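You operate a simulated robot arm through the tools that you are given. There is no shell and no other tool.

Carry out the task below with a simulated robot arm. There is one attempt and no reset: what you move stays moved.

JOB
Stand each pen in the socket of its colour and put the blotter in the letter tray.
Fine: the pens stand in the desk letter rack. Set down upright: rocking blotter.

It is judged by the outcome, as a careful person would: the job done as asked, and still so three seconds after it is handed in. It fails if anything else is knocked over, pushed out of place, dropped, spilled or broken.

ROBOT AND FRAMES
A 7-joint arm with a two-finger parallel gripper, fixed in place. Base frame: the origin is on the floor under the middle of its stand, x ahead of it, y to its left, z up; the work surface is at about z = 0.754. Units: m, degrees, N and s.
With the tool pointing down near the work surface it reaches from about 0.38 to 0.8 m from the base axis. Its first joint turns from -143.0 to 143.0 degrees. Payload 3 kg.
The tool frame sits at the grasp point between the pads (the TCP): z along the fingers, y along the line on which they close. The tips reach 0.03 m beyond it. Largest opening 0.11 m; finger width 0.02, thickness 0.01; the body of the gripper, 0.048 by 0.112 m, starts 0.055 m behind the TCP.
Orientation is told as [roll, pitch, yaw] about the base's x, y, z axes, in that order, counted from this pose: with the fingers straight down and closing along the base's y, the tool's x points along the base's -x, its y along +y and its z along -z.

CONTROLS
- The arm moves only by the tool nudge_tool. Its argument "rows" is a list of rows, each a list of 7 numbers: the gripper command, from -1 (shut) to 1 (fully open), values between in proportion, then the shift along the tool's x, y, z in units of 25 mm (1.0 is 25 mm), then the turn, a rotation vector about the tool's x, y, z in units of 6 degrees (1.0 is 6 degrees). In form: [[grip, tx, ty, tz, wx, wy, wz], ...]. A call has 1 to 20 rows; each row shifts and turns the commanded pose from where the row before left it, along the tool's axes as they then stand. A call with a number of a shift or a turn outside -1 to 1 is refused whole. A row lasts 0.2 s, in which the tool goes at most 0.05 m and 8.6 degrees; a call with a longer step from one row to the next is refused whole, and so is a gripper value outside its range. A pose out of reach is approached as far as the arm can. The call stops where the force on the tool passes 50 N (or 10 N more than at its start, if that is more) or the arm is blocked; 0.2 s more then pass. The fingers move at their own pace (about 0.153 m/s each) and stop on an object; they squeeze with about 40 N. The grip force told is the motor's: it shows also when the fingers shut on nothing. Time passes only in rows, and 0.2 s behind the last, so rows that do not move let the fingers close. It gives the time, the measured TCP pose, the force on the tool (base axes), the opening and the grip force at its end, in the units of the frame above (readings bear some noise), with the torque about the TCP (base axes, N m) and any sound that the robot's microphone picked up, and new pictures: "show" is both (left out), scene, wrist or none.
- Cameras (640 x 400 px; columns grow to the right, rows downward): "scene" is fixed at [0.2206, -0.5, 1.5244]; the picture's right is [0.82, -0.57, 0.00], its down [-0.40, -0.57, -0.72] and it looks along [0.41, 0.59, -0.69] (base axes); focal length 334 px, centre (320, 200). "wrist" rides on the gripper at [0.072, 0.017, -0.103] in the tool frame; the picture's right is [-0.23, 0.97, 0.00], its down [-0.76, -0.18, -0.62] and it looks along [-0.61, -0.14, 0.78] (tool axes); focal length 222 px, centre (320, 200).
- raise_lower(by): moves the trunk up (or, below 0, down) by that many m; the arm rides with it, the base frame stays. It gives what a move gives, with no picture.
- locate(camera, pixels): there is no depth. For up to 12 entries [column, row, z] of the newest picture of that camera ("zoom" is the newest enlarged one), the place [x, y] in the base frame at which the ray of that pixel passes the height z, good to about 0.003 m. The clock stands still meanwhile.
- inspect(camera, box): a new picture of the part [left, top, right, bottom] of that camera's present view, enlarged. The clock stands still meanwhile.
- finish_job(): hands the job in; it is judged then, once.

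Leave the gripper open and the arm clear of the work at the hand-in unless told otherwise.

The tools are called as name(argument=value, ...) on one line, values as JSON. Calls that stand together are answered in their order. nudge_tool: Moves the arm, as the interface text tells. Its arguments: {"type":"object","properties":{"rows":{"type":"array"},"show":{"type":"string","enum":["both","scene","wrist","none"]}},"required":["rows"]} The other tools are called the same way: raise_lower (by) moves the trunk up or down; locate (camera, pixels) gives the place at which the rays of pixels pass given heights; inspect (camera, box) takes an enlarged picture of a part of a camera's view; finish_job () hands the job in.

At the start:

```text
clock: 0.0
ee_pos: [0.6214, 0.0956, 1.1451]
ee_rot: [0.0, 0.1, -0.1]
contact_force: [0.3, 0.2, 0.6]
ft_torque: [-0.01, -0.01, -0.04]
opening: 0.11
gripper_force: 0.1
trunk travel left (down, up): [-0.35, 0.14]
```

scene: 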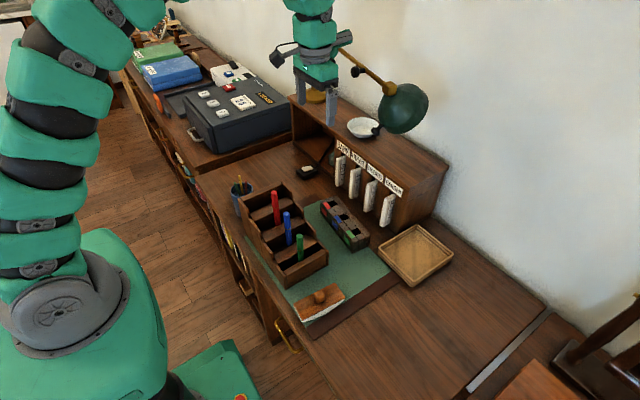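
wrist: 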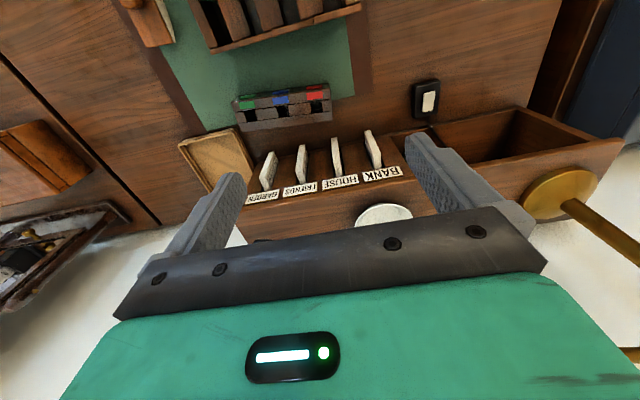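

I see a desk letter rack holding red, blue and green pens, a socket block with coloured squares near (345,225), a letter tray at (415,255), and a rocking blotter at (320,300). I'll enlarge these areas before moving.

inspect(camera="scene", box=[220, 160, 380, 260])

inspect(camera="scene", box=[280, 220, 470, 340])

inspect(camera="wrist", box=[110, 0, 430, 200])

```text
4.00 times, centred on (300, 210) of scene
```

zoom: 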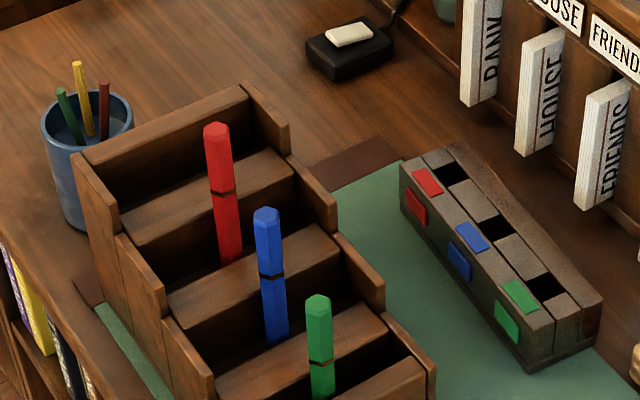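

```text
3.33 times, centred on (375, 280) of scene
```

zoom: 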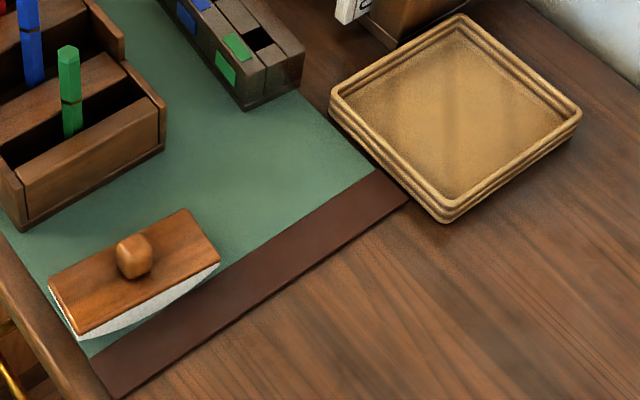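

```text
2.00 times, centred on (270, 100) of wrist
```

zoom: 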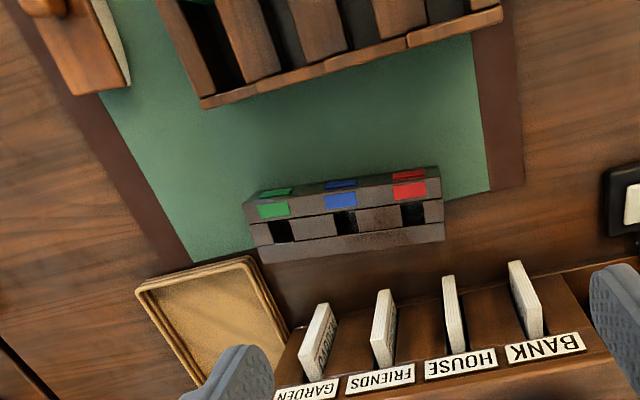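

The block has three dark square holes beside coloured labels. I'll now measure its corners and holes, the pens, and the tray and blotter from the scene picture.

locate(camera="scene", pixels=[[351.75, 252.5, 0.754], [320.75, 213, 0.754], [370, 246, 0.754], [352, 243, 0.79], [352, 243, 0.78], [320, 201, 0.79], [320, 201, 0.78], [370.5, 234, 0.79], [370.5, 234, 0.78], [333, 203, 0.78], [343, 216.5, 0.78], [356.25, 231.25, 0.78]])

locate(camera="scene", pixels=[[274.5, 192, 0.85], [274.5, 192, 0.9], [286.5, 213, 0.85], [286.5, 213, 0.9], [299.5, 235, 0.85], [299.5, 235, 0.9], [278, 225, 0.8], [290, 245, 0.8], [300.5, 259, 0.8], [300, 289, 0.754], [327, 254, 0.754], [239, 197, 0.754]])

locate(camera="scene", pixels=[[413, 286, 0.754], [379, 251, 0.754], [452, 256, 0.754], [417, 225, 0.78], [379, 247, 0.78], [413, 280, 0.78], [453, 252, 0.78], [321, 293, 0.82], [321, 301, 0.79], [302, 321, 0.78], [345, 297, 0.78], [335, 283, 0.78]])

```text
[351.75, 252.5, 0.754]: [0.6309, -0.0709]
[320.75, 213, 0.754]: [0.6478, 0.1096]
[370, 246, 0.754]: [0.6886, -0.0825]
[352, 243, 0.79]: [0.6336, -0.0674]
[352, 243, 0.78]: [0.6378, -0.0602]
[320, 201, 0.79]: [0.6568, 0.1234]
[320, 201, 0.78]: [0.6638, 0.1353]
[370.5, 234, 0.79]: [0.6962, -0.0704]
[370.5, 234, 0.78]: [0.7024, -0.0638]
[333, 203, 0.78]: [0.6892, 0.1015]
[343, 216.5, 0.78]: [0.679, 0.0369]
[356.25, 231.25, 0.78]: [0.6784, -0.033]
```

```text
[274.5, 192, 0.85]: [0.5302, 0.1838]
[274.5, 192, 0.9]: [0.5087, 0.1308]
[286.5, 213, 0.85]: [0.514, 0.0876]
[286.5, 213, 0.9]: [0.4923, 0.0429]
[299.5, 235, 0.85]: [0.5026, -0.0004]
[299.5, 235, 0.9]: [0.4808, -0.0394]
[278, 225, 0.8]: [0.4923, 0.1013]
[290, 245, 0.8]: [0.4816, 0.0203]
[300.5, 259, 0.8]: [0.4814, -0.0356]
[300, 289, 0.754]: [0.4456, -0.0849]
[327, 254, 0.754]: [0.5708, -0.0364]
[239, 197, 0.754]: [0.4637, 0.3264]
```

```text
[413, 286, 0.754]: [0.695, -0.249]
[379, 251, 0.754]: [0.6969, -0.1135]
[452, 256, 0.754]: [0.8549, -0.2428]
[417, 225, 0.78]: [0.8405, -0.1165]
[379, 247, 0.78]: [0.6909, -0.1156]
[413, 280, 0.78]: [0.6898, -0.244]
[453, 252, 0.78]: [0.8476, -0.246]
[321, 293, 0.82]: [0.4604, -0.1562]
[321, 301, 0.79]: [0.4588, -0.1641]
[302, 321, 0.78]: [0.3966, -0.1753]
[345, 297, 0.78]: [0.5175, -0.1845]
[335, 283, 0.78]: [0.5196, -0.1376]
```

The block sits around x 0.63–0.69, the tray around (0.77,-0.18), and the blotter around (0.46,-0.16). The pens are near x≈0.5. I'll back the arm off to x≈0.42 at its present height so the wrist camera looks down on the rack.

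nudge_tool(rows=[[1, 1, -0.2, 0, 0, 0, 0], [1, 1, -0.2, 0, 0, 0, 0], [1, 1, -0.2, 0, 0, 0, 0], [1, 1, -0.2, 0, 0, 0, 0], [1, 1, -0.2, 0, 0, 0, 0], [1, 1, -0.2, 0, 0, 0, 0], [1, 1, -0.2, 0, 0, 0, 0], [1, 1, -0.2, 0, 0, 0, 0], [1, 0, 0, 0, 0, 0, 0]], show="both")

```text
clock: 2.0
ee_pos: [0.4209, 0.0561, 1.1466]
ee_rot: [0.0, 0.0, 0.0]
contact_force: [-1.1, 0.3, -1.2]
ft_torque: [0.02, -0.02, -0.02]
opening: 0.1102
gripper_force: 0.1
trunk travel left (down, up): [-0.35, 0.14]
```

scene: 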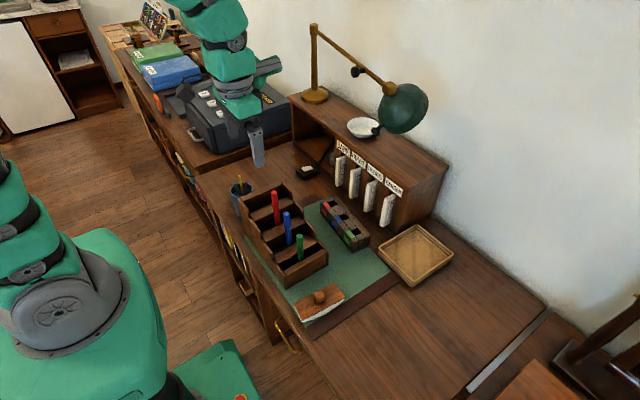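
wrist: 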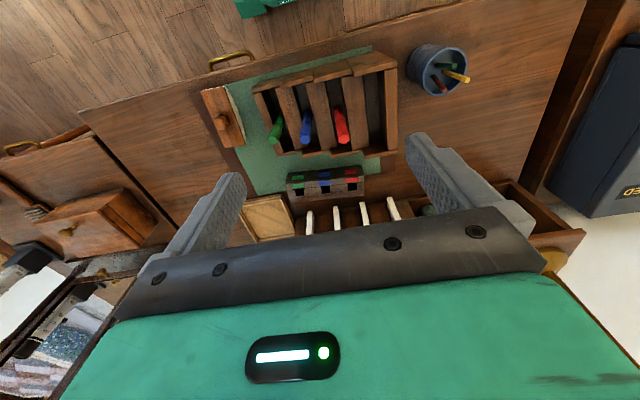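

The wrist view now shows the rack with pens at (275,130), (306,128), (341,125) and the block below it. I'll enlarge that area.

inspect(camera="wrist", box=[190, 30, 420, 174])

inspect(camera="wrist", box=[240, 140, 400, 240])

```text
2.78 times, centred on (305, 102) of wrist
```

zoom: 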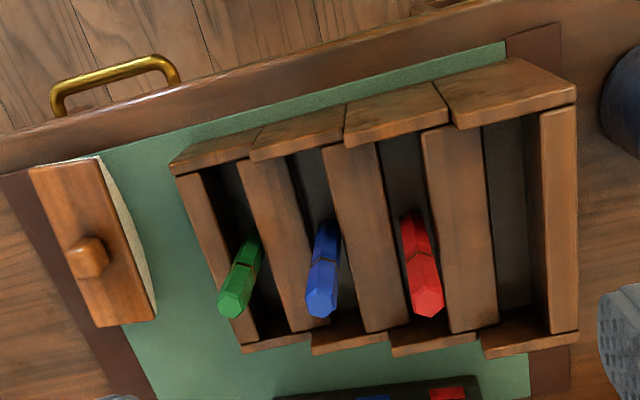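

```text
4.00 times, centred on (320, 190) of wrist
```

zoom: 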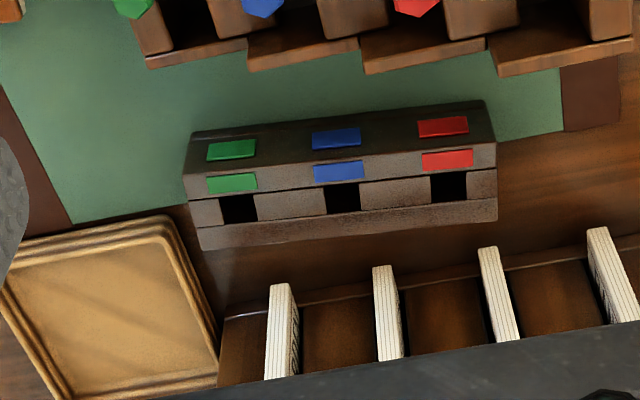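

I'll triangulate the pen tops by locating the same points in the wrist picture at several heights.

locate(camera="wrist", pixels=[[343.4, 138.5, 0.85], [343.4, 138.5, 0.9], [305.3, 138.5, 0.85], [305.3, 138.5, 0.9], [273.4, 138.9, 0.85], [273.4, 138.9, 0.9], [299.5, 192, 0.78], [326, 189.5, 0.78], [352, 186.5, 0.78], [286.5, 189, 0.78], [364, 182, 0.78], [290, 202, 0.78]])

locate(camera="scene", pixels=[[274, 192.2, 0.87], [274, 192.2, 0.89], [274, 192.2, 0.91], [286.5, 213.2, 0.87], [286.5, 213.2, 0.89], [286.5, 213.2, 0.85], [299.5, 235, 0.87], [299.5, 235, 0.85], [299.5, 235, 0.83]])

```text
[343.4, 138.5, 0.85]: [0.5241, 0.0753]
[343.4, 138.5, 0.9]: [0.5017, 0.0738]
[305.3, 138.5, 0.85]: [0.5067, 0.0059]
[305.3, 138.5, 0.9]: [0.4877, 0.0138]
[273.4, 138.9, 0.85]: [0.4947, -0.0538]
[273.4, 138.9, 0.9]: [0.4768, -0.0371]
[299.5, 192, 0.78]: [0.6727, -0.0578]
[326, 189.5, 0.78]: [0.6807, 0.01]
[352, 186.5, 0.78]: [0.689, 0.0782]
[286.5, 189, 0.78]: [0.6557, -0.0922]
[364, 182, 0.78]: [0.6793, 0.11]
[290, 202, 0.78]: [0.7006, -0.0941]
```

```text
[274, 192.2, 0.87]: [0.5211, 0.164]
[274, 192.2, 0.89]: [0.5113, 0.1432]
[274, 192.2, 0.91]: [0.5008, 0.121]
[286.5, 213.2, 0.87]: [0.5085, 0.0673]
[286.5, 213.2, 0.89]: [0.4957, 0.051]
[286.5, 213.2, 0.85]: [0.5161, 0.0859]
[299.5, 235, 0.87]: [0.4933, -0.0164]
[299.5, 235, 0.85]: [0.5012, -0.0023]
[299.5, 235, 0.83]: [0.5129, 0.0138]
```

Pen tops come out at about red (0.478,0.072,0.954), blue (0.478,0.018,0.927), green (0.478,-0.038,0.898). Next I'll find the height and yaw of the socket block by comparing both views at about z 0.80.

locate(camera="wrist", pixels=[[299.5, 192, 0.8], [325.75, 189.5, 0.8], [352.25, 186.75, 0.8], [299.5, 192, 0.82], [325.75, 189.5, 0.82], [352.25, 186.75, 0.82], [286, 183.5, 0.8], [363.7, 175.3, 0.8], [290, 202.5, 0.8], [364, 194, 0.8], [290, 202.5, 0.754], [364, 194, 0.754]])

locate(camera="scene", pixels=[[333, 203, 0.8], [343, 216.5, 0.8], [356.25, 231.25, 0.8], [333, 203, 0.82], [343, 216.5, 0.82], [356.25, 231.25, 0.82], [352, 243, 0.8], [320, 201, 0.8], [370.5, 234, 0.8], [333.5, 195.5, 0.8]])

inspect(camera="scene", box=[312, 188, 376, 258])

```text
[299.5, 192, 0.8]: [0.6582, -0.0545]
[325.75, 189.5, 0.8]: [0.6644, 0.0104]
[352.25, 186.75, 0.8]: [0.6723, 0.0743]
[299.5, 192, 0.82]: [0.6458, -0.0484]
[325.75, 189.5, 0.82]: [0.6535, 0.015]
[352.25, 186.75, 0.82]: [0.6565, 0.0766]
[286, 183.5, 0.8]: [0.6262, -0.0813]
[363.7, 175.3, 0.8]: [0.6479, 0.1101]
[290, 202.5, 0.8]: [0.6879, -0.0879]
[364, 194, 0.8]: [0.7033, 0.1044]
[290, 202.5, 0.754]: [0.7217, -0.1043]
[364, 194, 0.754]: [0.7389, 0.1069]
```

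```text
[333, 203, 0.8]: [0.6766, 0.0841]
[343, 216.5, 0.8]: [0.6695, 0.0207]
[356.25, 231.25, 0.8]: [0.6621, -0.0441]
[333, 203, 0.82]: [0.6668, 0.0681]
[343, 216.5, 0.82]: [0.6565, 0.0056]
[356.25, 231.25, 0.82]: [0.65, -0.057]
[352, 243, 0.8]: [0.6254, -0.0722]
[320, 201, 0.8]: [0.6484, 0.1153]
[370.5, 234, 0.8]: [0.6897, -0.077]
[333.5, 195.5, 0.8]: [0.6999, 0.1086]
```

```text
5.71 times, centred on (344, 223) of scene
```

zoom: 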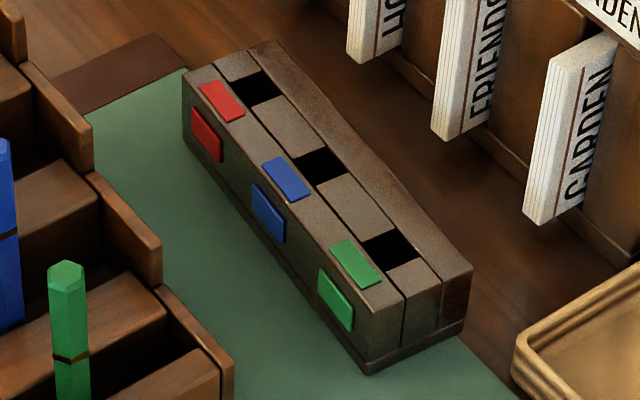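

Both views agree at about z 0.81 for the block top, with holes near red (0.668,0.076), blue (0.661,0.013) and green (0.654,-0.051), and the block yawed about -6°. I'll measure the hole corners in this enlarged picture.

locate(camera="zoom", pixels=[[388, 232, 0.81], [414, 257, 0.81], [386, 270, 0.81], [362, 247, 0.81], [318, 148, 0.81], [346, 172, 0.81], [321, 184, 0.81], [294, 160, 0.81], [258, 72, 0.81], [281, 95, 0.81], [257, 105, 0.81], [233, 82, 0.81]])

locate(camera="zoom", pixels=[[184, 72, 0.81], [373, 313, 0.81], [473, 268, 0.81], [270, 41, 0.81], [368, 374, 0.754], [465, 330, 0.754], [368, 374, 0.76], [184, 138, 0.76], [184, 138, 0.754], [404, 298, 0.81], [440, 281, 0.81]])

```text
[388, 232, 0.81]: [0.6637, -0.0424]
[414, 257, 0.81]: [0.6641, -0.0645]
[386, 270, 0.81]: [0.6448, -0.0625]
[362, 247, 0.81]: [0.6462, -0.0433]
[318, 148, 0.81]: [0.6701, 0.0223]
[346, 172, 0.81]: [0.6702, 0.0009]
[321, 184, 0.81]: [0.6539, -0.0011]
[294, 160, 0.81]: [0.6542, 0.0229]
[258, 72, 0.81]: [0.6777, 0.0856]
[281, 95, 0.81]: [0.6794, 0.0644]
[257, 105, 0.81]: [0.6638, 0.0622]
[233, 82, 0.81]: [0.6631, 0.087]
```

```text
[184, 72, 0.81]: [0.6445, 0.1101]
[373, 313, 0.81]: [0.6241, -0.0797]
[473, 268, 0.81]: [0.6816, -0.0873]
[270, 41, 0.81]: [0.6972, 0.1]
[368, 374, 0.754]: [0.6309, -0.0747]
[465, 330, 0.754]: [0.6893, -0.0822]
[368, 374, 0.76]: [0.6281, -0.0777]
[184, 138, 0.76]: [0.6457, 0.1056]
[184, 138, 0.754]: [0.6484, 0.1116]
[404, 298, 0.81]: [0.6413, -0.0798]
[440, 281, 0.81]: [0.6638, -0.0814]
```

The holes are about 20 mm square, so I need accurate positions. I'll lower the wrist camera toward the pens, with the TCP to about (0.42,0.02,1.04) and tips well above the pen tops, for a closer look.

nudge_tool(rows=[[1, 0, -0.3, 0.85, 0, 0, 0], [1, 0, -0.3, 0.85, 0, 0, 0], [1, 0, -0.3, 0.85, 0, 0, 0], [1, 0, -0.3, 0.85, 0, 0, 0], [1, 0, -0.24, 0.85, 0, 0, 0], [1, 0, 0, 0, 0, 0, 0]], show="wrist")

```text
clock: 3.4
ee_pos: [0.4199, 0.0187, 1.0389]
ee_rot: [0.0, 0.1, 0.0]
contact_force: [0.6, 0.1, -0.2]
ft_torque: [0.0, 0.03, 0.02]
opening: 0.11
gripper_force: 0.0
trunk travel left (down, up): [-0.35, 0.14]
```

wrist: 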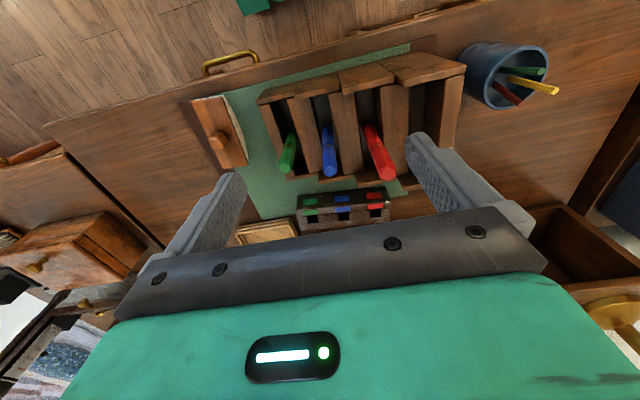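

The three pens are at about (286,155), (329,155) and (380,155). I'll enlarge them and the block.

inspect(camera="wrist", box=[250, 90, 420, 196])

inspect(camera="wrist", box=[280, 170, 408, 250])

```text
3.76 times, centred on (335, 143) of wrist
```

zoom: 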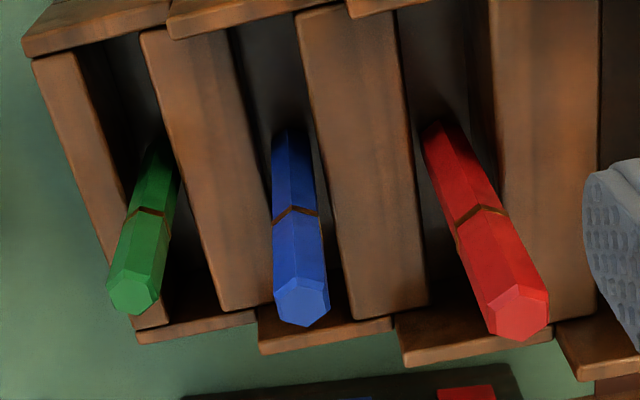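

```text
5.00 times, centred on (344, 210) of wrist
```

zoom: 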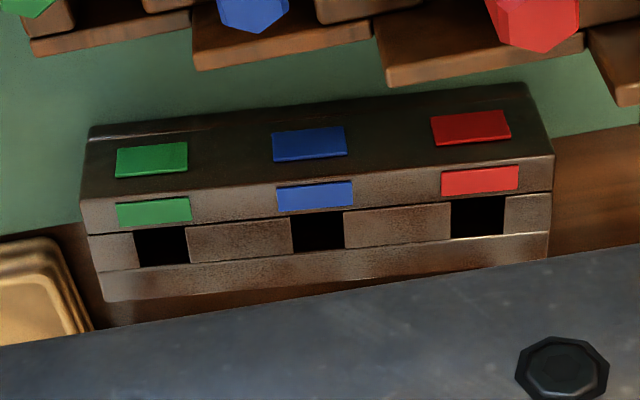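

I'll locate the pen tops at their estimated heights and the hole corners at z 0.81 from this nearer wrist view.

locate(camera="wrist", pixels=[[387.85, 173, 0.954], [387.85, 173, 0.93], [330.2, 170.1, 0.927], [330.2, 170.1, 0.91], [285.3, 168, 0.898], [285.3, 168, 0.88], [312.4, 219.4, 0.81], [343.4, 216.6, 0.81], [375.4, 213.6, 0.81], [312.4, 219.4, 0.8], [343.4, 216.6, 0.8], [375.4, 213.6, 0.8]])

locate(camera="zoom", pixels=[[134, 231, 0.81], [186, 226, 0.81], [189, 263, 0.81], [138, 268, 0.81], [449, 203, 0.81], [503, 196, 0.81], [505, 234, 0.81], [451, 239, 0.81], [553, 154, 0.81], [80, 200, 0.81], [100, 298, 0.81], [550, 257, 0.81]])

```text
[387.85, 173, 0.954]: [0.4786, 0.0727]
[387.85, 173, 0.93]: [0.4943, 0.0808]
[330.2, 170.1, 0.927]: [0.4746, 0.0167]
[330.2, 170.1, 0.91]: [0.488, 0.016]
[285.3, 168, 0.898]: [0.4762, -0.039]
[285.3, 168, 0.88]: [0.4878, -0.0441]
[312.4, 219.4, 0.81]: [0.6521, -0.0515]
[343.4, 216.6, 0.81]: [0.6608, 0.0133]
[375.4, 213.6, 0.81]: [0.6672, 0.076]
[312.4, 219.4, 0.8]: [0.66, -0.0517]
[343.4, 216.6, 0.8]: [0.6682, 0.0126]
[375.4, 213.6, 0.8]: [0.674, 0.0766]
```

```text
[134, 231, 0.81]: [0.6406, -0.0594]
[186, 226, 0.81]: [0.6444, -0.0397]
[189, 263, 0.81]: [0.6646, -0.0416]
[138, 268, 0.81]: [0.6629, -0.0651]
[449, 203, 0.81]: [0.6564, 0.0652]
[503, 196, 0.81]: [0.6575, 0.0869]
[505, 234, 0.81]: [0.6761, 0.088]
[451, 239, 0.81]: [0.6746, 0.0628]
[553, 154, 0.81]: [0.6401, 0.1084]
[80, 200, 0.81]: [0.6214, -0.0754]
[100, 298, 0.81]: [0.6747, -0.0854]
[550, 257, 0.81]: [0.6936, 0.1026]
```

The pen positions agree with the earlier ones. Before descending I want the heights of the rack slats beside the pens, so I'll enlarge the rack in the scene view.

inspect(camera="scene", box=[236, 178, 332, 238])

inspect(camera="scene", box=[256, 226, 336, 290])

```text
6.67 times, centred on (284, 208) of scene
```

zoom: 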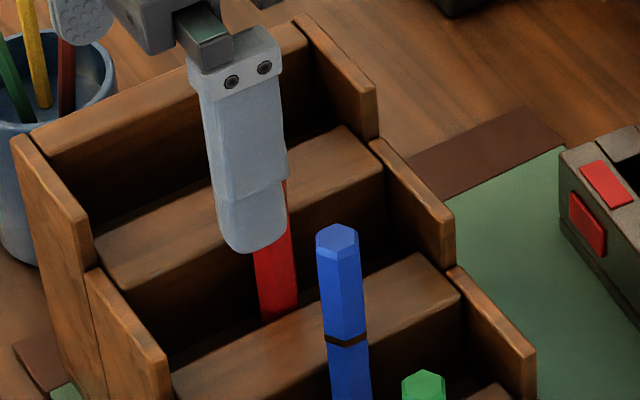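

```text
6.25 times, centred on (296, 258) of scene
```

zoom: 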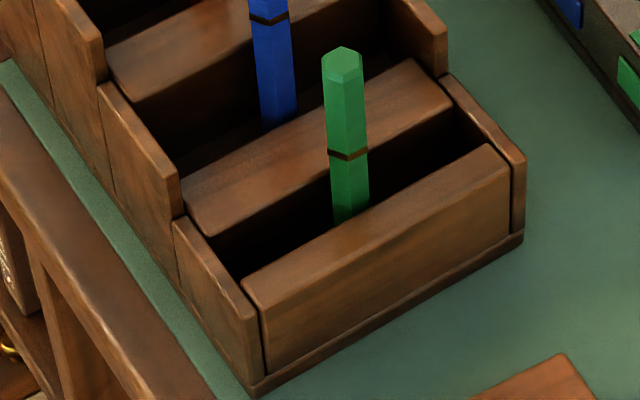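

I'll check slat-top heights with rays through the front slat corner and through the slat edges just behind each pen.

locate(camera="scene", pixels=[[328.5, 263.3, 0.754], [326.1, 251.6, 0.79], [326.1, 251.6, 0.8], [326.1, 251.6, 0.81], [300, 251.6, 0.8], [300, 251.6, 0.82], [286.2, 232, 0.82], [286.2, 232, 0.84], [275.7, 211.3, 0.84], [275.7, 211.3, 0.86], [275.7, 211.3, 0.88]])

locate(camera="wrist", pixels=[[281.2, 97.4, 0.82], [309.5, 172, 0.82], [322, 171.8, 0.82], [329.3, 93.5, 0.84], [343.9, 173.5, 0.84], [363.5, 170.8, 0.84], [380, 90, 0.87], [397, 173.5, 0.87], [408, 173, 0.87]])

```text
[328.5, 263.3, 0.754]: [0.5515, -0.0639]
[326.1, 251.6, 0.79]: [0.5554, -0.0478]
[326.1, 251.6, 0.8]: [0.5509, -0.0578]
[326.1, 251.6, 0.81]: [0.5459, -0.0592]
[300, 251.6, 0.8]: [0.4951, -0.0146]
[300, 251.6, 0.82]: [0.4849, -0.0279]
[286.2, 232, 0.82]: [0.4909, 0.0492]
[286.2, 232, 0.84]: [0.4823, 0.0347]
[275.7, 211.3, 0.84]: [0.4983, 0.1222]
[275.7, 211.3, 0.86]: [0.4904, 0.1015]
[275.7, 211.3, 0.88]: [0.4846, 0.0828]
```

```text
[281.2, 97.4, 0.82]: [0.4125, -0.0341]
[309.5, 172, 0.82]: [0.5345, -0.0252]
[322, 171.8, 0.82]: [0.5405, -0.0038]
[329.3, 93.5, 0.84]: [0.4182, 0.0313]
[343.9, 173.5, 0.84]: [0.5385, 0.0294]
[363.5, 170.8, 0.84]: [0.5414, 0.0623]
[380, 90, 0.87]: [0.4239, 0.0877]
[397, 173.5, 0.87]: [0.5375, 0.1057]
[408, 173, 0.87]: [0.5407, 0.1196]
```

The slat tops step from about 0.80 to 0.875, so each pen stands about 0.08 above its taller neighbour. Gripping with the TCP 0.04 below each pen top keeps the tips clear of the slats. Next I move over the red pen at (0.4785,0.0727) with the fingers narrowed to about 44 mm.

nudge_tool(rows=[[-0.2, -0.781, 0.72, 0, 0, 0, 0], [-0.2, -0.781, 0.72, 0, 0, 0, 0], [-0.2, -0.781, 0.72, 0, 0, 0, 0], [-0.2, 0, 0, 0.6, 0, 0, 0], [-0.2, 0, 0, 0, 0, 0, 0]], show="both")

```text
clock: 4.6
ee_pos: [0.4794, 0.0755, 1.0226]
ee_rot: [0.1, 0.1, 0.0]
contact_force: [-0.8, -0.1, 0.0]
ft_torque: [-0.04, -0.03, 0.01]
opening: 0.0439
gripper_force: 0.0
trunk travel left (down, up): [-0.35, 0.14]
```

scene: 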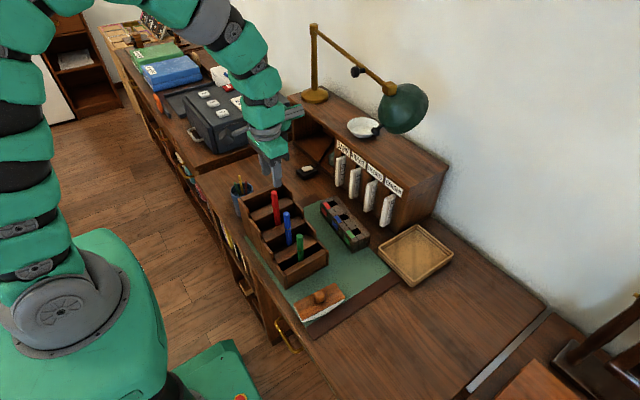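
wrist: 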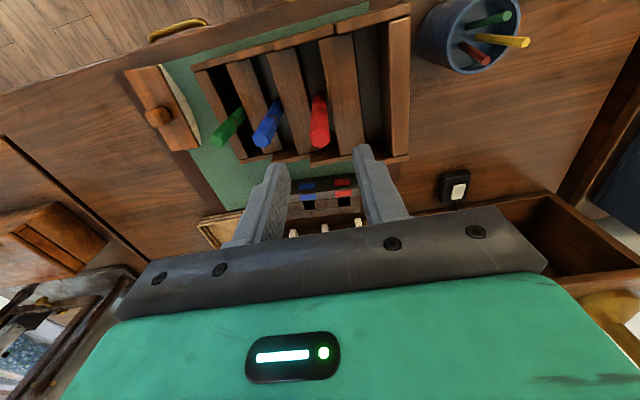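

The reported pose is (0.479,0.0755). I'll enlarge the red pen top to re-check it and the finger centring, and wait one short row to check the reading noise.

inspect(camera="wrist", box=[250, 80, 410, 180])

nudge_tool(rows=[[-0.2, 0, 0, 0, 0, 0, 0]], show="none")

```text
4.00 times, centred on (330, 130) of wrist
```

zoom: 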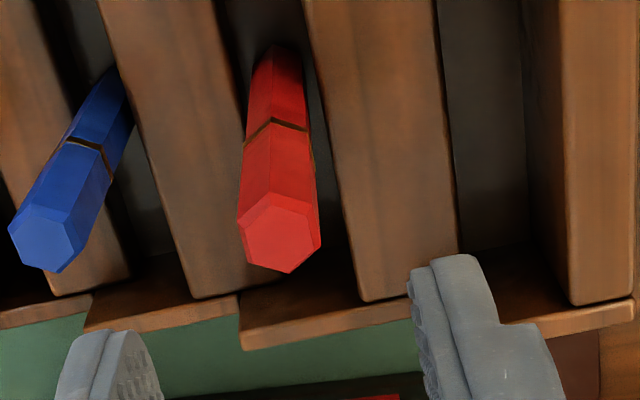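

```text
clock: 5.0
ee_pos: [0.4799, 0.0758, 1.023]
ee_rot: [0.1, 0.1, 0.0]
contact_force: [0.6, 0.0, 1.1]
ft_torque: [0.04, 0.01, -0.01]
opening: 0.0442
gripper_force: 0.0
trunk travel left (down, up): [-0.35, 0.14]
```

The reading is steady at y≈0.0757. I'll locate the red pen top from here (wrist pixel 319.75,139.5) to compare.

locate(camera="wrist", pixels=[[319.75, 139.5, 0.954], [319.75, 139.5, 0.948], [319.75, 139.5, 0.96], [310.5, 139.5, 0.954], [329.5, 139.5, 0.954]])

```text
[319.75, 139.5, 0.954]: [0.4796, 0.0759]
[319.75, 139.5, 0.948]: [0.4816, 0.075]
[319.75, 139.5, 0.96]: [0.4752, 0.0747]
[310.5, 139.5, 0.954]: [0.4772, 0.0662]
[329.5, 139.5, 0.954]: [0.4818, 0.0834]
```

The estimates average about (0.4785,0.0745). I'll trim by about 1 mm and descend most of the way, then look.

nudge_tool(rows=[[-0.2, 0.04, -0.05, 0.7, 0, 0, 0], [-0.2, 0, 0, 0.7, 0, 0, 0], [-0.2, 0, 0, 0.7, 0, 0, 0], [-0.2, 0, 0, 0.7, 0, 0, 0], [-0.2, 0, 0, 0.5, 0, 0, 0], [-0.2, 0, 0, 0.4, 0, 0, 0], [-0.2, 0, 0, 0, 0, 0, 0]], show="both")

```text
clock: 6.6
ee_pos: [0.4785, 0.0728, 0.9336]
ee_rot: [0.0, 0.0, 0.1]
contact_force: [0.5, -0.2, 0.1]
ft_torque: [-0.02, 0.0, -0.02]
opening: 0.044
gripper_force: 0.1
trunk travel left (down, up): [-0.35, 0.14]
```

scene: 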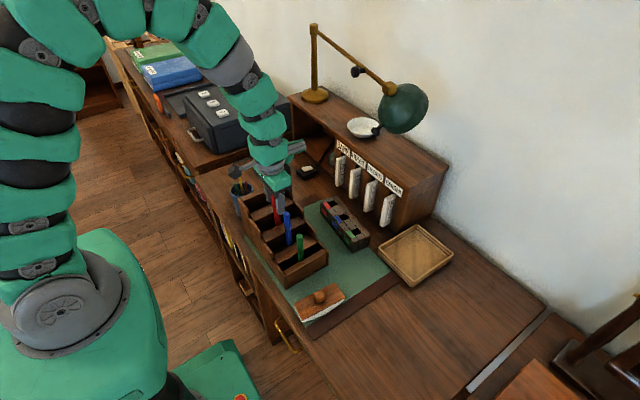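
wrist: 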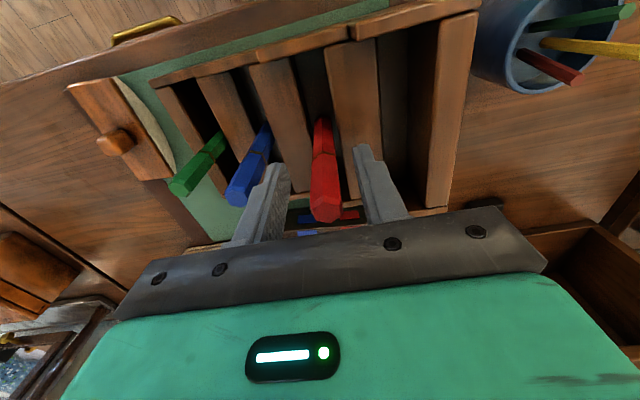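

The fingers now straddle the red pen at (325,200). I'll enlarge both views to check clearance to the pen and slats.

inspect(camera="wrist", box=[230, 110, 420, 230])

inspect(camera="scene", box=[236, 160, 332, 238])

```text
3.33 times, centred on (325, 170) of wrist
```

zoom: 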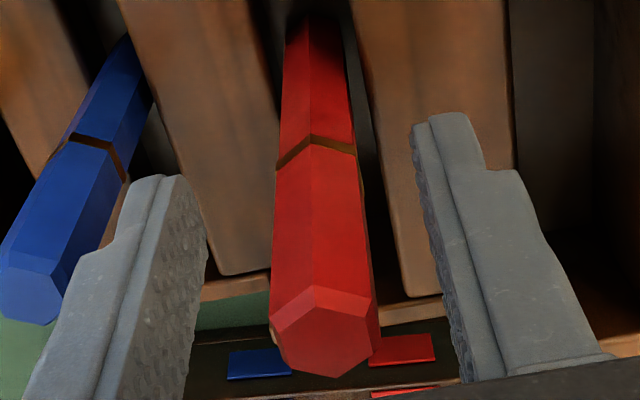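

```text
5.13 times, centred on (284, 199) of scene
```

zoom: 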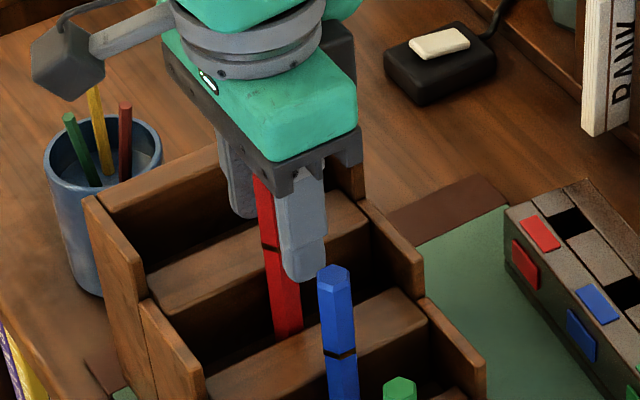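

The pen is centred between the pads and the tips clear the blue pen. I'll go down the last 20 mm and close.

nudge_tool(rows=[[-0.2, 0, 0, 0.4, 0, 0, 0], [-0.2, 0, 0, 0.38, 0, 0, 0], [-0.2, 0, 0, 0, 0, 0, 0], [-0.6, 0, 0, 0, 0, 0, 0], [-1, 0, 0, 0, 0, 0, 0], [-1, 0, 0, 0, 0, 0, 0]], show="both")

```text
clock: 8.0
ee_pos: [0.4792, 0.0722, 0.9128]
ee_rot: [0.0, 0.1, 0.1]
contact_force: [0.2, 4.2, -0.7]
ft_torque: [0.3, -0.03, -0.01]
opening: 0.0171
gripper_force: 40.1
trunk travel left (down, up): [-0.35, 0.14]
```

scene: 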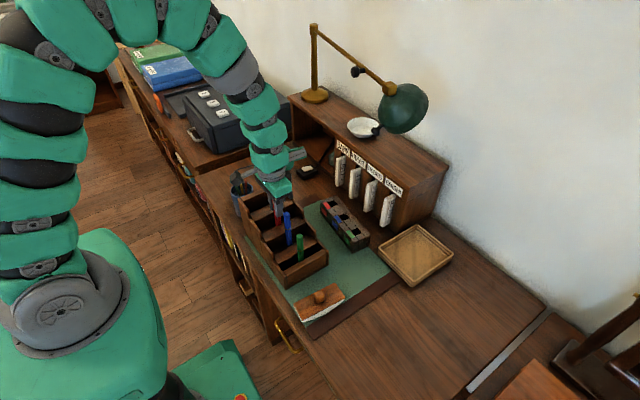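
wrist: 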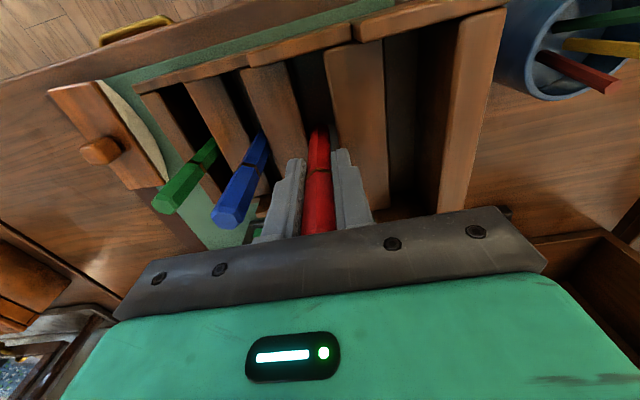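

The pads hold the pen with an opening of 17.1 mm. A side force of 4.2 N with torque 0.3 N·m shows the pen pressing the slat on its -y side. I'll shift about 1.5 mm toward +y to relieve it before lifting.

nudge_tool(rows=[[-1, 0, 0.06, 0, 0, 0, 0], [-1, 0, 0, 0, 0, 0, 0]], show="none")

```text
clock: 8.6
ee_pos: [0.48, 0.0746, 0.913]
ee_rot: [0.0, 0.0, 0.0]
contact_force: [0.5, 0.2, -0.1]
ft_torque: [0.0, 0.01, -0.02]
opening: 0.017
gripper_force: 39.8
trunk travel left (down, up): [-0.35, 0.14]
```

The side force is gone. I'll lift straight up 0.16 m.

nudge_tool(rows=[[-1, 0, 0, -0.3, 0, 0, 0], [-1, 0, 0, -0.5, 0, 0, 0], [-1, 0, 0, -0.8, 0, 0, 0], [-1, 0, 0, -0.8, 0, 0, 0], [-1, 0, 0, -0.8, 0, 0, 0], [-1, 0, 0, -0.8, 0, 0, 0], [-1, 0, 0, -0.8, 0, 0, 0], [-1, 0, 0, -0.8, 0, 0, 0], [-1, 0, 0, -0.8, 0, 0, 0], [-1, 0, 0, 0, 0, 0, 0]], show="both")

```text
clock: 10.8
ee_pos: [0.4787, 0.0747, 1.0726]
ee_rot: [0.0, 0.1, -0.1]
contact_force: [-1.1, 0.8, 0.6]
ft_torque: [-0.01, -0.03, 0.01]
opening: 0.0168
gripper_force: 39.9
trunk travel left (down, up): [-0.35, 0.14]
```

scene: 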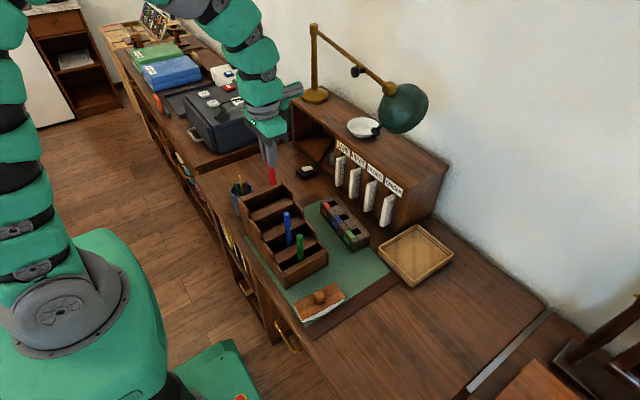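
wrist: 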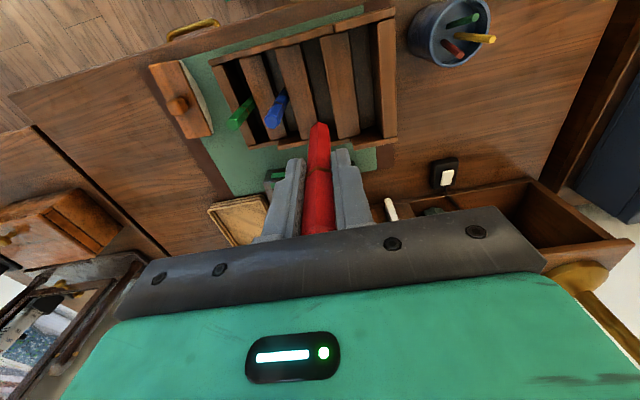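

The red pen is out. I'll enlarge it in both views to find its lower end and its length below the TCP.

inspect(camera="scene", box=[236, 120, 316, 192])

inspect(camera="wrist", box=[260, 100, 400, 240])

```text
5.56 times, centred on (276, 156) of scene
```

zoom: 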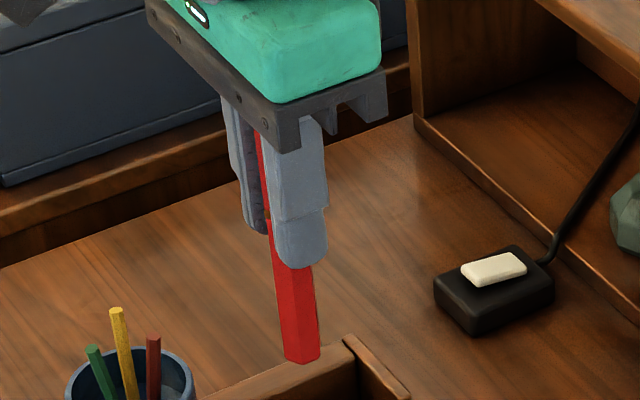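

```text
2.86 times, centred on (330, 170) of wrist
```

zoom: 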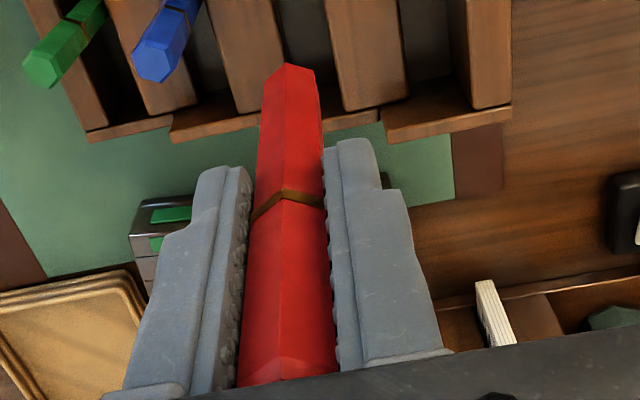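

The pen's lower end is at about scene (272.8,184.5). I'll compare its ray with the known (0.479,0.0747) to get its height.

locate(camera="scene", pixels=[[272.75, 184.5, 0.94], [272.75, 184.5, 0.96], [272.75, 184.5, 0.98], [272.75, 184.5, 1.0], [272.75, 184.5, 0.92]])

locate(camera="wrist", pixels=[[361, 122, 0.94], [361, 122, 0.96], [361, 122, 0.98]])

```text
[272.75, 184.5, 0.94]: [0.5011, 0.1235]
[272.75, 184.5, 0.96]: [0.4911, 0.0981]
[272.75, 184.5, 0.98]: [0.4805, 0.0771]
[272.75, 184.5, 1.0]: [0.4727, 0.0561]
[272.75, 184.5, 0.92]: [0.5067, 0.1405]
```

```text
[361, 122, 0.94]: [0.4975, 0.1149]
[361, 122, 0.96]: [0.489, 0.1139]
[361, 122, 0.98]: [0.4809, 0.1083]
```

The pen's lower end is about 0.091 m below the TCP, so the pen is about 0.132 m long. Before moving toward the block I'll check where the lamp and shelf are in the scene view.

locate(camera="scene", pixels=[[405, 108, 1.2], [405, 108, 1.1], [405, 108, 1.0], [381, 128, 1.0], [381, 128, 1.1], [293, 97, 0.98], [406, 197, 0.93], [352, 150, 0.93], [388, 208, 0.9], [362, 126, 0.95]])

inspect(camera="scene", box=[280, 20, 460, 240])

```text
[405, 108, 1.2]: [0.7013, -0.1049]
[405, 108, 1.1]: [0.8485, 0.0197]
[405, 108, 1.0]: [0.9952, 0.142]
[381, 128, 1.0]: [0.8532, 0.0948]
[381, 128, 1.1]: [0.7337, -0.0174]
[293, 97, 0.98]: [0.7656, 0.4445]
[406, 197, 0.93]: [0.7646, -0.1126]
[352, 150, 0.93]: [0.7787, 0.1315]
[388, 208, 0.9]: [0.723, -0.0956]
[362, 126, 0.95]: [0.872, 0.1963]
```

```text
1.82 times, centred on (370, 130) of scene
```

zoom: 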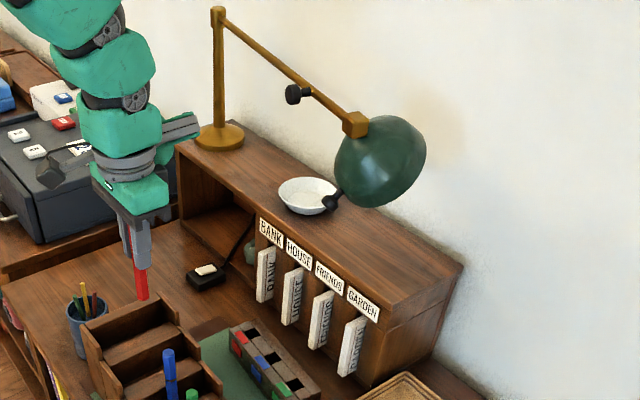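

The lamp head and shelf sit behind the block, so I need their positions. I'll measure the shelf's front edges at table level and top from the zoomed picture.

locate(camera="zoom", pixels=[[183, 218, 0.754], [368, 387, 0.754], [385, 322, 0.9], [385, 322, 0.93], [385, 322, 0.96], [177, 150, 0.9], [177, 150, 0.93], [177, 150, 0.96], [328, 203, 1.05], [328, 203, 1.0], [371, 207, 1.05], [371, 207, 1.0]])

```text
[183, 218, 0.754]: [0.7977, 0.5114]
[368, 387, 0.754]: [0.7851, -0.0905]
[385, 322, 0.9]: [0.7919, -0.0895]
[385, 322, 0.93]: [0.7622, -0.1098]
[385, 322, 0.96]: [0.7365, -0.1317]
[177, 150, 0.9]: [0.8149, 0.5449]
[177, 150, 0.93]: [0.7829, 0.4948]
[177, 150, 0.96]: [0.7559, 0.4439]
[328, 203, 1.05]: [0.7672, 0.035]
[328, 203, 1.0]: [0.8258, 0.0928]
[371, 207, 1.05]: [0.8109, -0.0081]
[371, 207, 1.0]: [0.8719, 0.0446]
```

Shelf front is at x≈0.79 with its top near 0.91. The lamp head's depth is uncertain, and the wrist has a part that reaches about 0.09 m toward +x. To stay clear of the lamp I'll work at the block with the tool yawed about +84°, square to the block. I turn in place now with the pen held high.

nudge_tool(rows=[[-1, 0, 0, 0, 0, 0, -1], [-1, 0, 0, 0, 0, 0, -1], [-1, 0, 0, 0, 0, 0, -1], [-1, 0, 0, 0, 0, 0, -1], [-1, 0, 0, 0, 0, 0, -1], [-1, 0, 0, 0, 0, 0, -1], [-1, 0, 0, 0, 0, 0, -1], [-1, 0, 0, 0, 0, 0, -1], [-1, 0, 0, 0, 0, 0, -1], [-1, 0, 0, 0, 0, 0, -1], [-1, 0, 0, 0, 0, 0, -1], [-1, 0, 0, 0, 0, 0, -1], [-1, 0, 0, 0, 0, 0, -1], [-1, 0, 0, 0, 0, 0, -0.95], [-1, 0, 0, 0, 0, 0, 0]], show="both")

```text
clock: 14.0
ee_pos: [0.4797, 0.0754, 1.0725]
ee_rot: [0.1, 0.1, 83.7]
contact_force: [0.3, 0.3, 0.2]
ft_torque: [-0.02, 0.0, 0.02]
opening: 0.0166
gripper_force: 39.9
trunk travel left (down, up): [-0.35, 0.14]
```

scene: 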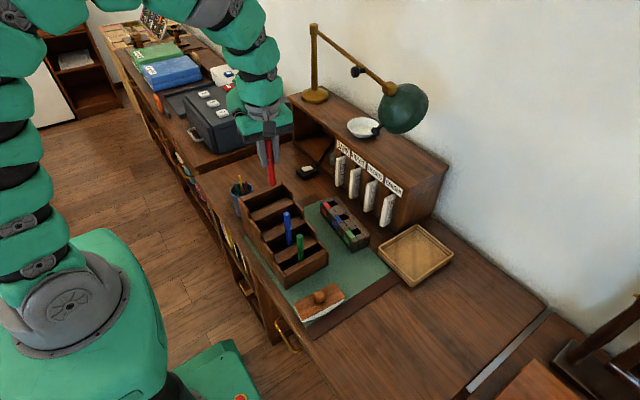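
wrist: 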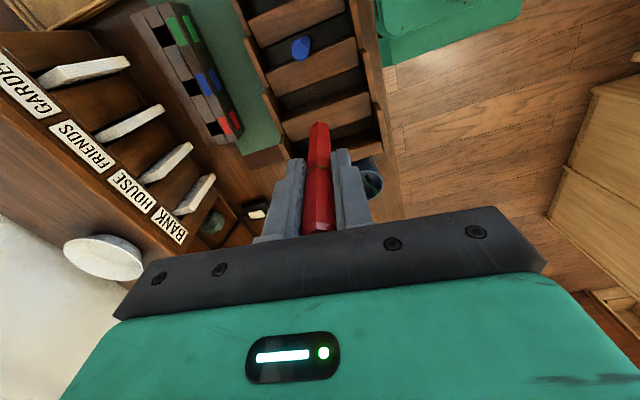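

Turned cleanly. I still don't know the lamp's depth, so I'll raise the arm to about z 1.45 and turn back to yaw 0. From there the wrist camera can see the lamp from above.

nudge_tool(rows=[[-1, 0, 0, -1, 0, 0, 1], [-1, 0, 0, -1, 0, 0, 1], [-1, 0, 0, -1, 0, 0, 1], [-1, 0, 0, -1, 0, 0, 1], [-1, 0, 0, -1, 0, 0, 1], [-1, 0, 0, -1, 0, 0, 1], [-1, 0, 0, -1, 0, 0, 1], [-1, 0, 0, -1, 0, 0, 1], [-1, 0, 0, -1, 0, 0, 1], [-1, 0, 0, -1, 0, 0, 1], [-1, 0, 0, -1, 0, 0, 1], [-1, 0, 0, -1, 0, 0, 1], [-1, 0, 0, -1, 0, 0, 1], [-1, 0, 0, -1, 0, 0, 0.95], [-1, 0, 0, 0, 0, 0, 0]], show="both")

```text
clock: 17.2
ee_pos: [0.4581, 0.0693, 1.3689]
ee_rot: [-0.1, 0.2, 1.8]
contact_force: [1.4, -0.2, -0.3]
ft_torque: [0.01, 0.04, 0.0]
opening: 0.0169
gripper_force: 39.6
out of reach, approached as far as the arm can: row 12, 13, 14
trunk travel left (down, up): [-0.35, 0.14]
```

scene: 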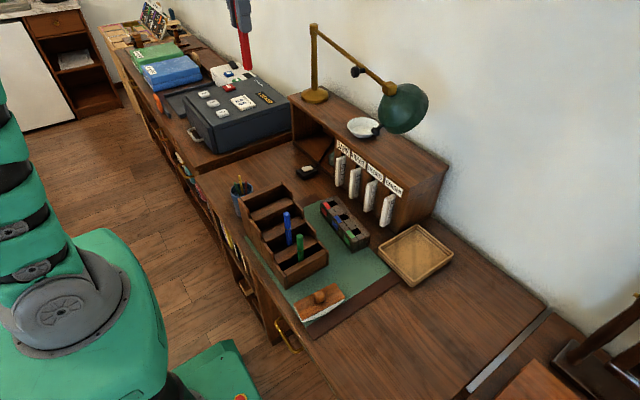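
wrist: 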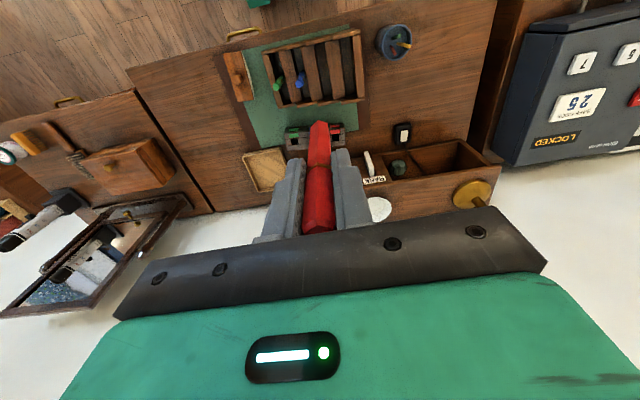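

The arm reached its top limit at z 1.37 and the lamp is hidden behind the gripper bar. I'll lower a little, turn about 18° and tilt the fingers forward about 30°, so the camera sees the lamp beside the fingers.

nudge_tool(rows=[[-1, 0, 0, 0.8, 0, 0, 0], [-1, 0, 0, 0.8, 0, 0, 0], [-1, 0, 0, 0.8, 0, 0, -1], [-1, 0, 0, 0.8, 0, 0, -1], [-1, 0, 0, 0, 0, 0, -1], [-1, 0, 0, 0, 0, -1, 0], [-1, 0, 0, 0, 0, -1, 0], [-1, 0, 0, 0, 0, -1, 0], [-1, 0, 0, 0, 0, -1, 0], [-1, 0, 0, 0, 0, -1, 0], [-1, 0, 0, 0, 0, 0, 0]], show="wrist")

```text
clock: 19.6
ee_pos: [0.4575, 0.0695, 1.2898]
ee_rot: [0.1, -30.1, 17.9]
contact_force: [0.8, 0.3, -0.3]
ft_torque: [0.02, 0.04, -0.02]
opening: 0.017
gripper_force: 40.4
trunk travel left (down, up): [-0.35, 0.14]
```

wrist: 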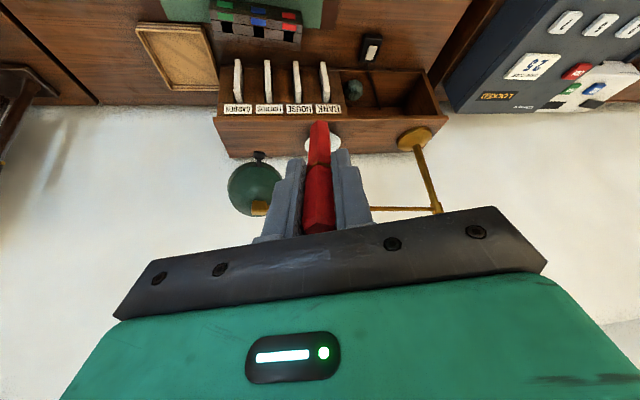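

The lamp head is now visible at (255,188), with its knob at (259,156) and joint at (258,208). I'll intersect these with the scene rays.

locate(camera="wrist", pixels=[[255, 188, 1.0], [255, 188, 1.05], [255, 188, 1.1], [255, 188, 1.15], [259, 156, 0.98], [259, 156, 1.02], [259, 156, 1.06], [258, 208, 1.05], [258, 208, 1.1], [258, 208, 1.15]])

locate(camera="scene", pixels=[[405, 108, 1.0], [405, 108, 1.05], [405, 108, 1.1], [405, 108, 1.15], [376, 130, 0.98], [376, 130, 1.02], [376, 130, 1.06], [387, 89, 1.05], [387, 89, 1.1], [387, 89, 1.15]])

```text
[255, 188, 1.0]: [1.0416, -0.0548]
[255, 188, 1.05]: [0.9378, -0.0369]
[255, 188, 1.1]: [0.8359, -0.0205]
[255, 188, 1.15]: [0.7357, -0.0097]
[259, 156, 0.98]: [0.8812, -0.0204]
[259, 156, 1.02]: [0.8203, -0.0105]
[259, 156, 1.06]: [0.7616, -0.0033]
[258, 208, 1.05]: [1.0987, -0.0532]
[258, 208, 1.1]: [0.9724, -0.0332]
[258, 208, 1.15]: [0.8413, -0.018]
```

```text
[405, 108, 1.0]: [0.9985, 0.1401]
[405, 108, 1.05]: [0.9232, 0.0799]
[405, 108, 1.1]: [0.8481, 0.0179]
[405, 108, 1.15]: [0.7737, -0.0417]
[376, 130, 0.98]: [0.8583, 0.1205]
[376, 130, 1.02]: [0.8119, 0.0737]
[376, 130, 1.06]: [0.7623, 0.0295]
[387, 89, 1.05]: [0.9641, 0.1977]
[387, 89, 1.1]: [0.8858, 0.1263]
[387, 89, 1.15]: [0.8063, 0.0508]
```

Combining the rays puts the lamp head near (0.80,-0.01,1.12) with its knob near (0.735,0.00,1.08). That leans over the back of the desk, so I must keep the wrist clear of it, mainly at the blue socket. I'll refine this with enlarged views.

inspect(camera="wrist", box=[200, 120, 300, 230])

inspect(camera="scene", box=[340, 60, 440, 150])

```text
3.64 times, centred on (250, 175) of wrist
```

zoom: 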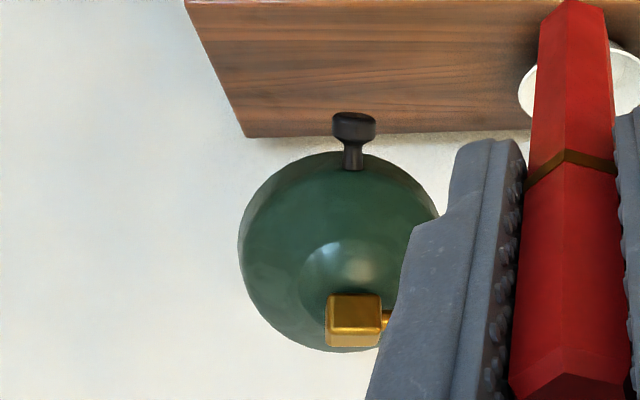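

```text
4.44 times, centred on (390, 105) of scene
```

zoom: 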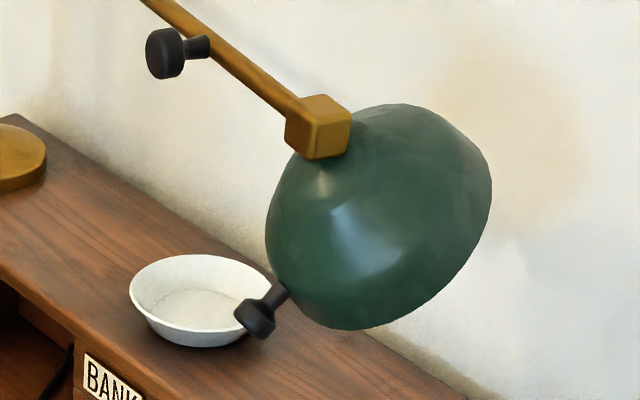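

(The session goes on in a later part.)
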